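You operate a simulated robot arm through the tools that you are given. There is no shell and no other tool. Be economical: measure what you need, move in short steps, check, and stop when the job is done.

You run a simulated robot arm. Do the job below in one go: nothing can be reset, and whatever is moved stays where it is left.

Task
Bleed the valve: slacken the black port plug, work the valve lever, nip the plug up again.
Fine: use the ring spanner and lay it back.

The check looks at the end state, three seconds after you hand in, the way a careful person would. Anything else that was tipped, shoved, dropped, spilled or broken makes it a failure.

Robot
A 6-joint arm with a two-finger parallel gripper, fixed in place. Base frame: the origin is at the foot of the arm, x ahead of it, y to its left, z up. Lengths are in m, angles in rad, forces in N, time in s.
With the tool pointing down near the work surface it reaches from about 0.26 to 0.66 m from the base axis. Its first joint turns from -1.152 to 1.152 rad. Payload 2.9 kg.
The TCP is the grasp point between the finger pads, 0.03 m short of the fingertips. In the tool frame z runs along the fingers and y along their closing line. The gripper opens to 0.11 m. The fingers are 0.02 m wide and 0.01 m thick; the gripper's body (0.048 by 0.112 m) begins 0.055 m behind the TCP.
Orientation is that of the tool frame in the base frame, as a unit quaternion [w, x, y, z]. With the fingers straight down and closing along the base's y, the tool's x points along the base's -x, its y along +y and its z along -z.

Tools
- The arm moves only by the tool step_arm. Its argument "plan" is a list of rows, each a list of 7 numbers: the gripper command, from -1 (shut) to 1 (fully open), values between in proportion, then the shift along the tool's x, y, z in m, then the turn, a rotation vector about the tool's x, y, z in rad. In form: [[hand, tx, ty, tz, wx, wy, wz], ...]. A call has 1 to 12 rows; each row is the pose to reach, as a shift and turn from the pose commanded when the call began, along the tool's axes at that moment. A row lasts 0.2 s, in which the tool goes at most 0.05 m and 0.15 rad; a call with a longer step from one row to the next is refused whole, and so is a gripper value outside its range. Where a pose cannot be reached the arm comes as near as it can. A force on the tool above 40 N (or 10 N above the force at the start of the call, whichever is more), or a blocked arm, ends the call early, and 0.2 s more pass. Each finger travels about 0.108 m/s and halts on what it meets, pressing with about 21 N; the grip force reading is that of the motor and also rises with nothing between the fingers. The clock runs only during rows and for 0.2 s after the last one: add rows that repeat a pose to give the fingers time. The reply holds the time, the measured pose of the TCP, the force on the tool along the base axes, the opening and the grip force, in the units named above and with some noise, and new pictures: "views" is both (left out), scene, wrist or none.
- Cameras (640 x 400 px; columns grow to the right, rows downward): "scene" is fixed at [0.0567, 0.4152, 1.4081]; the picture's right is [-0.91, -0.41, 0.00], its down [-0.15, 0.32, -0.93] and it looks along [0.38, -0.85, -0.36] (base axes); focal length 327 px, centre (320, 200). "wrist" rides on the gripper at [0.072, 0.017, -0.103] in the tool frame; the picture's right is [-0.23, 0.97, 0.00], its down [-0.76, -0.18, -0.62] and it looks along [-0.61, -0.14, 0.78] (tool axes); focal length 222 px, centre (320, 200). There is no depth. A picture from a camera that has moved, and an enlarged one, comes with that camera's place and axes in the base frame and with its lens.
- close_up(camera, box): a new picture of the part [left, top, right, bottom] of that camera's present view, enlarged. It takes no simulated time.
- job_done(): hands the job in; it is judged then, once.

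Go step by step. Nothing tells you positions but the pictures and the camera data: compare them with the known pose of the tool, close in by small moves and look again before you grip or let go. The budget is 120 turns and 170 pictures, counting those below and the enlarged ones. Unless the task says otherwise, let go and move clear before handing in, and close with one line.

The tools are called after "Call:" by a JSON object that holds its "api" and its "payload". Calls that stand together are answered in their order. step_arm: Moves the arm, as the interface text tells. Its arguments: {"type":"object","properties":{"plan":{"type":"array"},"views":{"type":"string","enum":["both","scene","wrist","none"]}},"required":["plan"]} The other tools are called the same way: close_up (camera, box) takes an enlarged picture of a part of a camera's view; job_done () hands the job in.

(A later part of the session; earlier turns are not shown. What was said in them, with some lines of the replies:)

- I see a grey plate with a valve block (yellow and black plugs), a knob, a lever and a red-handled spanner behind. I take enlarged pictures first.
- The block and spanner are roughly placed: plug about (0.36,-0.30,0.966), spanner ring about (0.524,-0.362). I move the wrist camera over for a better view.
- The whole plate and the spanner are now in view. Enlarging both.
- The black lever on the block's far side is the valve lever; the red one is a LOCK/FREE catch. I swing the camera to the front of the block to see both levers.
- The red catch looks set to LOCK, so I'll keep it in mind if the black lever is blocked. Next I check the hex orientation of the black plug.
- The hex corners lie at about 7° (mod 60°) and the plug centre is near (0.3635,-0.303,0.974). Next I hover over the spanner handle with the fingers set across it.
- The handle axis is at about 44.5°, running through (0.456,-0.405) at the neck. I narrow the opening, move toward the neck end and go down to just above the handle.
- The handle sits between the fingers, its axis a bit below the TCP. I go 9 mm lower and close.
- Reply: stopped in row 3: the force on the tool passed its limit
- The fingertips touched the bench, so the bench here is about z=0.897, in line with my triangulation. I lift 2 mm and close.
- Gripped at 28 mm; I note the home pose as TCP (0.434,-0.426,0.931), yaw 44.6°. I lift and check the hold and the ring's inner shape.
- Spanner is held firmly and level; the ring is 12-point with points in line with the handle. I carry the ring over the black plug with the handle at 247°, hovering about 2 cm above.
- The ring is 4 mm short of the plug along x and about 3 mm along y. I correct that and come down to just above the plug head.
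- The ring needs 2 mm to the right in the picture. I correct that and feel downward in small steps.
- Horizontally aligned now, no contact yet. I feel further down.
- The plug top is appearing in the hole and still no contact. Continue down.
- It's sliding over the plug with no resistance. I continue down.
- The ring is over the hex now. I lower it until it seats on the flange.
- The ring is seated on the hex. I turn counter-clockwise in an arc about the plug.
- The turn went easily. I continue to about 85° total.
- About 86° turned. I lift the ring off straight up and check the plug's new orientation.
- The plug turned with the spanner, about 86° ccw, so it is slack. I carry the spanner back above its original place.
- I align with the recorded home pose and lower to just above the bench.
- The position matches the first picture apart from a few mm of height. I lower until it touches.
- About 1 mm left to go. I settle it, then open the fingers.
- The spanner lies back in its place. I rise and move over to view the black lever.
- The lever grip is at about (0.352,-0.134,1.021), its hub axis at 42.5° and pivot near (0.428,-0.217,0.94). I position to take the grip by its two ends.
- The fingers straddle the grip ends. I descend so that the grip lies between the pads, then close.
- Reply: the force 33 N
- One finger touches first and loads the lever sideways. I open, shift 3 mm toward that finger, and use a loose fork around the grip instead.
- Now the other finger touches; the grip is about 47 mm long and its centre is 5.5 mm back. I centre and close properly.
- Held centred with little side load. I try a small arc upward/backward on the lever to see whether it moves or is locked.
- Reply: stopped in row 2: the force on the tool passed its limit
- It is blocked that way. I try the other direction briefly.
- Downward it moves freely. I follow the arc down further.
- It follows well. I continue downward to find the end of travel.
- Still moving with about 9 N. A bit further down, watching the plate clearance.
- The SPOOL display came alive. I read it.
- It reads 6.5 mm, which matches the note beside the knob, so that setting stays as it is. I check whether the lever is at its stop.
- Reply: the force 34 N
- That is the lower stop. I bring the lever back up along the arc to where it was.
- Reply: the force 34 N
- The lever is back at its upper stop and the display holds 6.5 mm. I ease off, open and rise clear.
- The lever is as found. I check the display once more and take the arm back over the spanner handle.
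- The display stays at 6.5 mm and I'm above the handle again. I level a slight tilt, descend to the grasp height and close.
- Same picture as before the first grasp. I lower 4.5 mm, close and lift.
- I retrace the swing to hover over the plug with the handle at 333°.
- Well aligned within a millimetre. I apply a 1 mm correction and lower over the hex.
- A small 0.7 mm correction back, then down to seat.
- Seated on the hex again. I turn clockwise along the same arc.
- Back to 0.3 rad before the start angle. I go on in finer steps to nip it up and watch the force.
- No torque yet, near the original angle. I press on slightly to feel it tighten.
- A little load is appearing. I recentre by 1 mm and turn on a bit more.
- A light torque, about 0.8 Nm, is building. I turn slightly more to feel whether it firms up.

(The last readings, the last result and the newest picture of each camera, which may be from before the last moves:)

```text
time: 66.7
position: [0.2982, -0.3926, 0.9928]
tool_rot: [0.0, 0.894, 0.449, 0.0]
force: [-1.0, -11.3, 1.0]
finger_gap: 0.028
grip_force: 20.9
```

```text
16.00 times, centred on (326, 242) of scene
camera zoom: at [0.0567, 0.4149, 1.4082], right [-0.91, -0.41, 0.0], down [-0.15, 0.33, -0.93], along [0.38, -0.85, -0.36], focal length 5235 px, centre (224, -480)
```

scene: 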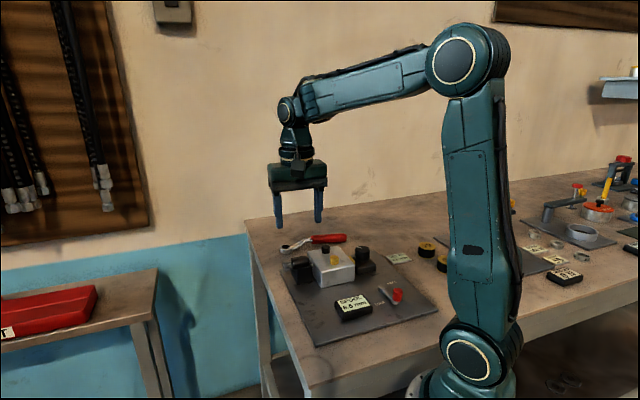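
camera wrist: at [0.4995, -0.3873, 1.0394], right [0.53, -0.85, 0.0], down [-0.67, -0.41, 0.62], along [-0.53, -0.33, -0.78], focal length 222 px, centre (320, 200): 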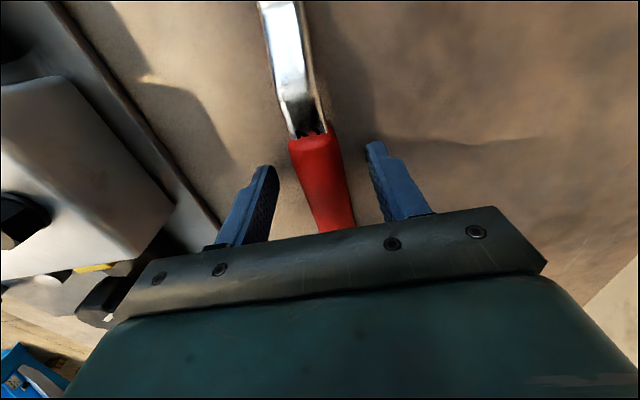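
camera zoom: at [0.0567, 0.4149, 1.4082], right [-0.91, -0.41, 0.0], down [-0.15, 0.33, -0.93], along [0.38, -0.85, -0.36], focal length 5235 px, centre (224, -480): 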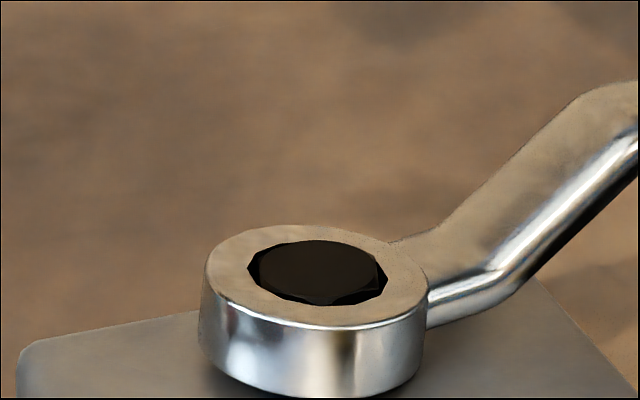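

The load is mostly along the handle now, so I'll check the plug itself: ease back a little, lift off and look.

Call:
{"api": "step_arm", "payload": {"plan": [[-1, -0.0005, 0.0045, 0, 0, 0, -0.04], [-1, -0.0005, 0.0045, -0.01, 0, 0, -0.04], [-1, -0.0005, 0.0045, -0.03, 0, 0, -0.04], [-1, -0.0005, 0.0045, -0.06, 0, 0, -0.04], [-1, -0.0005, 0.0045, -0.06, 0, 0, -0.04]], "views": "none"}}

Call:
{"api": "close_up", "payload": {"camera": "scene", "box": [306, 235, 346, 260]}}

Call:
{"api": "close_up", "payload": {"camera": "scene", "box": [286, 210, 366, 260]}}

```text
time: 67.9
position: [0.3003, -0.3944, 1.0548]
tool_rot: [0.0, 0.884, 0.467, 0.0]
force: [0.3, -0.1, -4.0]
finger_gap: 0.028
grip_force: 21.3
```

```text
16.00 times, centred on (326, 248) of scene
camera zoom: at [0.0567, 0.4151, 1.4081], right [-0.91, -0.41, 0.0], down [-0.15, 0.33, -0.93], along [0.38, -0.85, -0.36], focal length 5235 px, centre (224, -560)
```

zoom: 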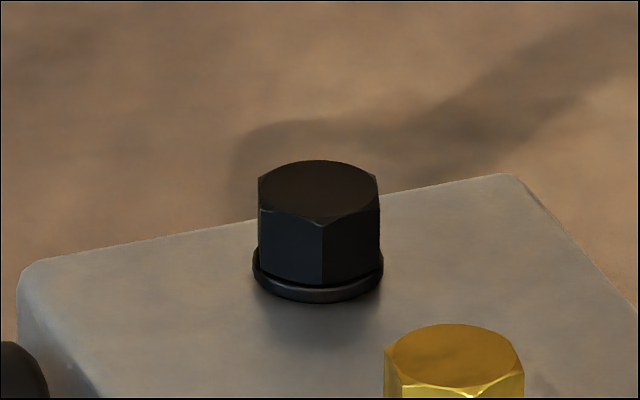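

```text
8.00 times, centred on (326, 235) of scene
camera zoom: at [0.0567, 0.4151, 1.4081], right [-0.91, -0.41, 0.0], down [-0.15, 0.33, -0.93], along [0.38, -0.85, -0.36], focal length 2617 px, centre (272, -80)
```

zoom: 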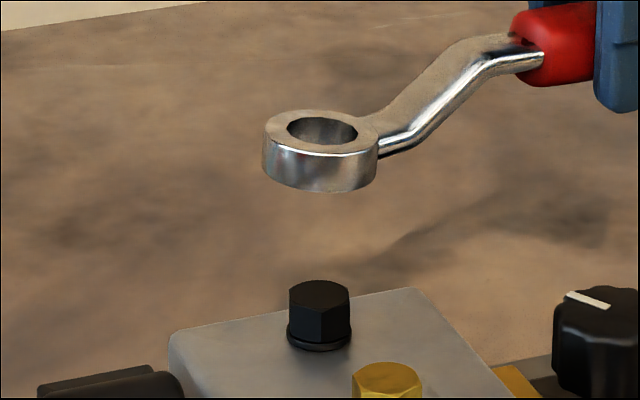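

The plug now sits about 10° past its first angle and held a light torque, so it is nipped up. I take the spanner back to its place.

Call:
{"api": "step_arm", "payload": {"plan": [[-1, 0.0124, 0.0324, 0, 0, 0, 0.05], [-1, 0.0247, 0.0648, 0, 0, 0, 0.1], [-1, 0.037, 0.0972, 0, 0, 0, 0.15], [-1, 0.0494, 0.1296, 0, 0, 0, 0.19], [-1, 0.0494, 0.1296, 0.04, 0, 0, 0.19], [-1, 0.0494, 0.1296, 0.08, 0, 0, 0.19], [-1, 0.0494, 0.1296, 0.105, 0, 0, 0.19], [-1, 0.0494, 0.1296, 0.118, 0, 0, 0.19], [-1, 0.0494, 0.1296, 0.118, 0, 0, 0.19]], "views": "none"}}

Call:
{"api": "close_up", "payload": {"camera": "scene", "box": [272, 206, 368, 266]}}

```text
time: 69.9
position: [0.4376, -0.4276, 0.9339]
tool_rot: [0.0, 0.924, 0.382, -0.001]
force: [-0.2, -0.1, -3.6]
finger_gap: 0.028
grip_force: 20.8
```

```text
6.67 times, centred on (320, 236) of scene
camera zoom: at [0.0568, 0.4151, 1.4081], right [-0.91, -0.41, 0.0], down [-0.15, 0.33, -0.93], along [0.38, -0.85, -0.36], focal length 2181 px, centre (320, -40)
```

zoom: 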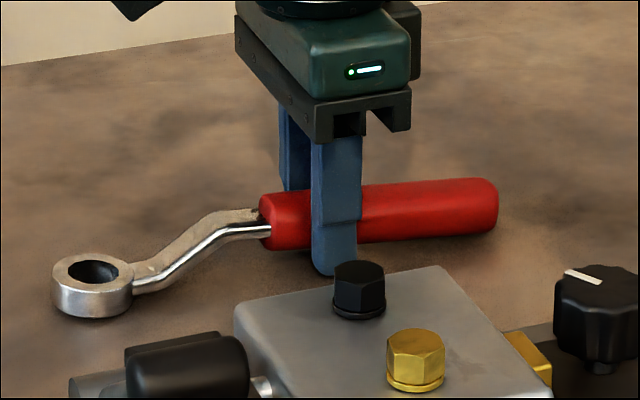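

In place, a few mm up. I set it down and release.

Call:
{"api": "step_arm", "payload": {"plan": [[-1, 0, 0, 0.0015, 0, 0, 0], [-1, 0, 0, 0.0025, 0, 0, 0], [-1, 0, 0, 0.003, 0, 0, 0], [-1, 0, 0, 0.003, 0, 0, 0], [-0.7, 0, 0, 0.003, 0, 0, 0], [-0.2, 0, 0, 0.003, 0, 0, 0], [0.1, 0, 0, 0.003, 0, 0, 0], [0.1, 0, 0, 0.003, 0, 0, 0]], "views": "none"}}

Call:
{"api": "close_up", "payload": {"camera": "scene", "box": [272, 206, 368, 266]}}

```text
time: 71.7
position: [0.4357, -0.4265, 0.9315]
tool_rot: [0.0, 0.924, 0.382, 0.0]
force: [0.3, -0.4, 0.3]
finger_gap: 0.0605
grip_force: 0.1
```

```text
6.67 times, centred on (320, 236) of scene
camera zoom: at [0.0567, 0.4152, 1.4081], right [-0.91, -0.41, 0.0], down [-0.15, 0.32, -0.93], along [0.38, -0.85, -0.36], focal length 2181 px, centre (320, -40)
```

zoom: 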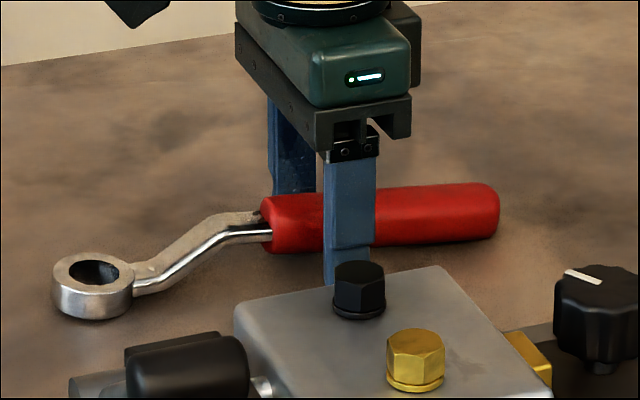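

The spanner lies as at the start. I rise clear and go to the earlier viewing pose for a final check.

Call:
{"api": "step_arm", "payload": {"plan": [[0.1, 0, 0, -0.045, 0, 0, 0], [0.1, 0, 0, -0.09, 0, 0, 0], [0.1, 0, 0, -0.135, 0, 0, -0.1], [0.1, 0, 0, -0.17, 0, 0, -0.21], [0.1, 0.02, -0.03, -0.17, 0, 0, -0.36], [0.1, 0.037, -0.06, -0.17, 0, 0, -0.51], [0.1, 0.055, -0.09, -0.17, 0, 0, -0.66], [0.1, 0.073, -0.12, -0.17, 0, 0, -0.81], [0.1, 0.09, -0.15, -0.17, 0, 0, -0.96], [0.1, 0.107, -0.18, -0.17, 0, 0, -1.11], [0.1, 0.12, -0.21, -0.17, 0, 0, -1.26], [0.1, 0.13, -0.239, -0.17, 0, 0, -1.409]]}}

Call:
{"api": "close_up", "payload": {"camera": "scene", "box": [260, 220, 440, 340]}}

Call:
{"api": "close_up", "payload": {"camera": "wrist", "box": [268, 188, 308, 218]}}

```text
time: 74.3
position: [0.3589, -0.1656, 1.1016]
tool_rot: [0.001, 0.456, 0.89, 0.0]
force: [-0.4, 0.5, -0.3]
finger_gap: 0.0604
grip_force: 0.0
camera wrist: at [0.3315, -0.096, 1.2053], right [0.92, 0.38, 0.0], down [0.3, -0.72, 0.62], along [0.24, -0.58, -0.78], focal length 222 px, centre (320, 200)
```

scene: 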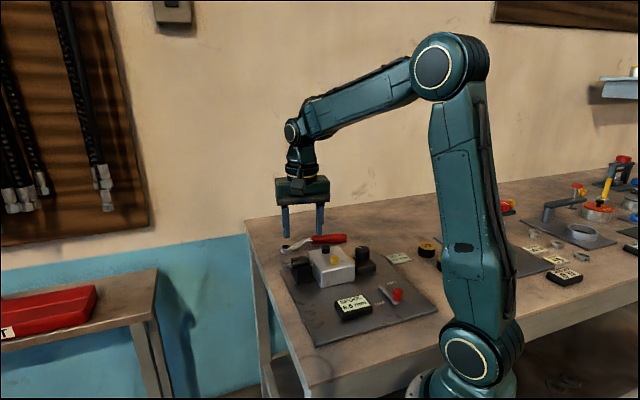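
wrist: 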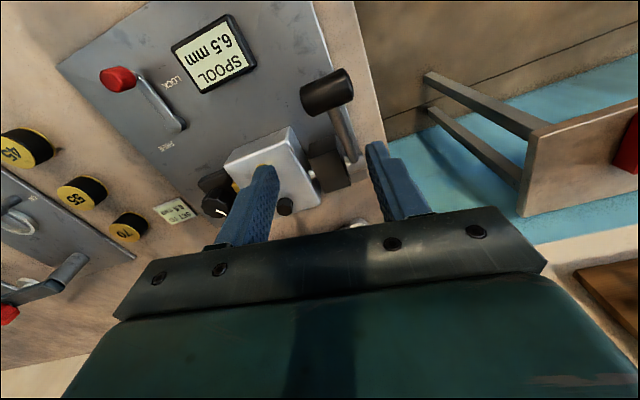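

```text
3.33 times, centred on (350, 280) of scene
camera zoom: at [0.0567, 0.4152, 1.4081], right [-0.91, -0.41, 0.0], down [-0.15, 0.32, -0.93], along [0.38, -0.85, -0.36], focal length 1091 px, centre (220, -67)
```

zoom: 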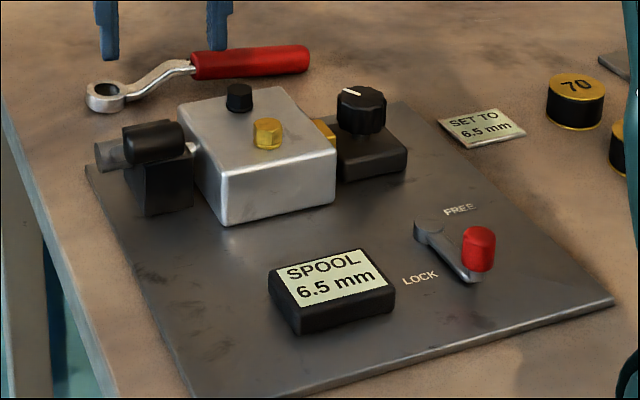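

```text
13.33 times, centred on (288, 203) of wrist
camera zoom: at [0.3315, -0.096, 1.2053], right [0.92, 0.38, 0.0], down [0.3, -0.72, 0.62], along [0.24, -0.58, -0.78], focal length 2962 px, centre (747, 160)
```

zoom: 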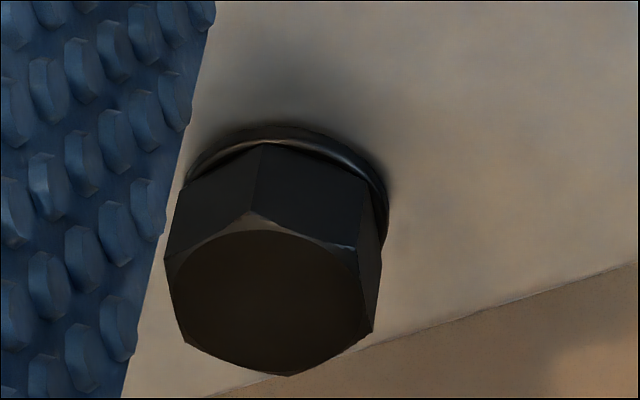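

Everything is as found: the spanner is home, the lever is at its rest, the catch and knob are untouched, the plug is nipped up slightly past its first angle, and the arm is clear. I hand in.

Call:
{"api": "job_done", "payload": {}}

```text
The job is handed in.
```

I bled the valve: slackened the black plug about 85° with the ring spanner, worked the lever through one full stroke, nipped the plug up again (about 10° past its first position, against light torque) and laid the spanner back.
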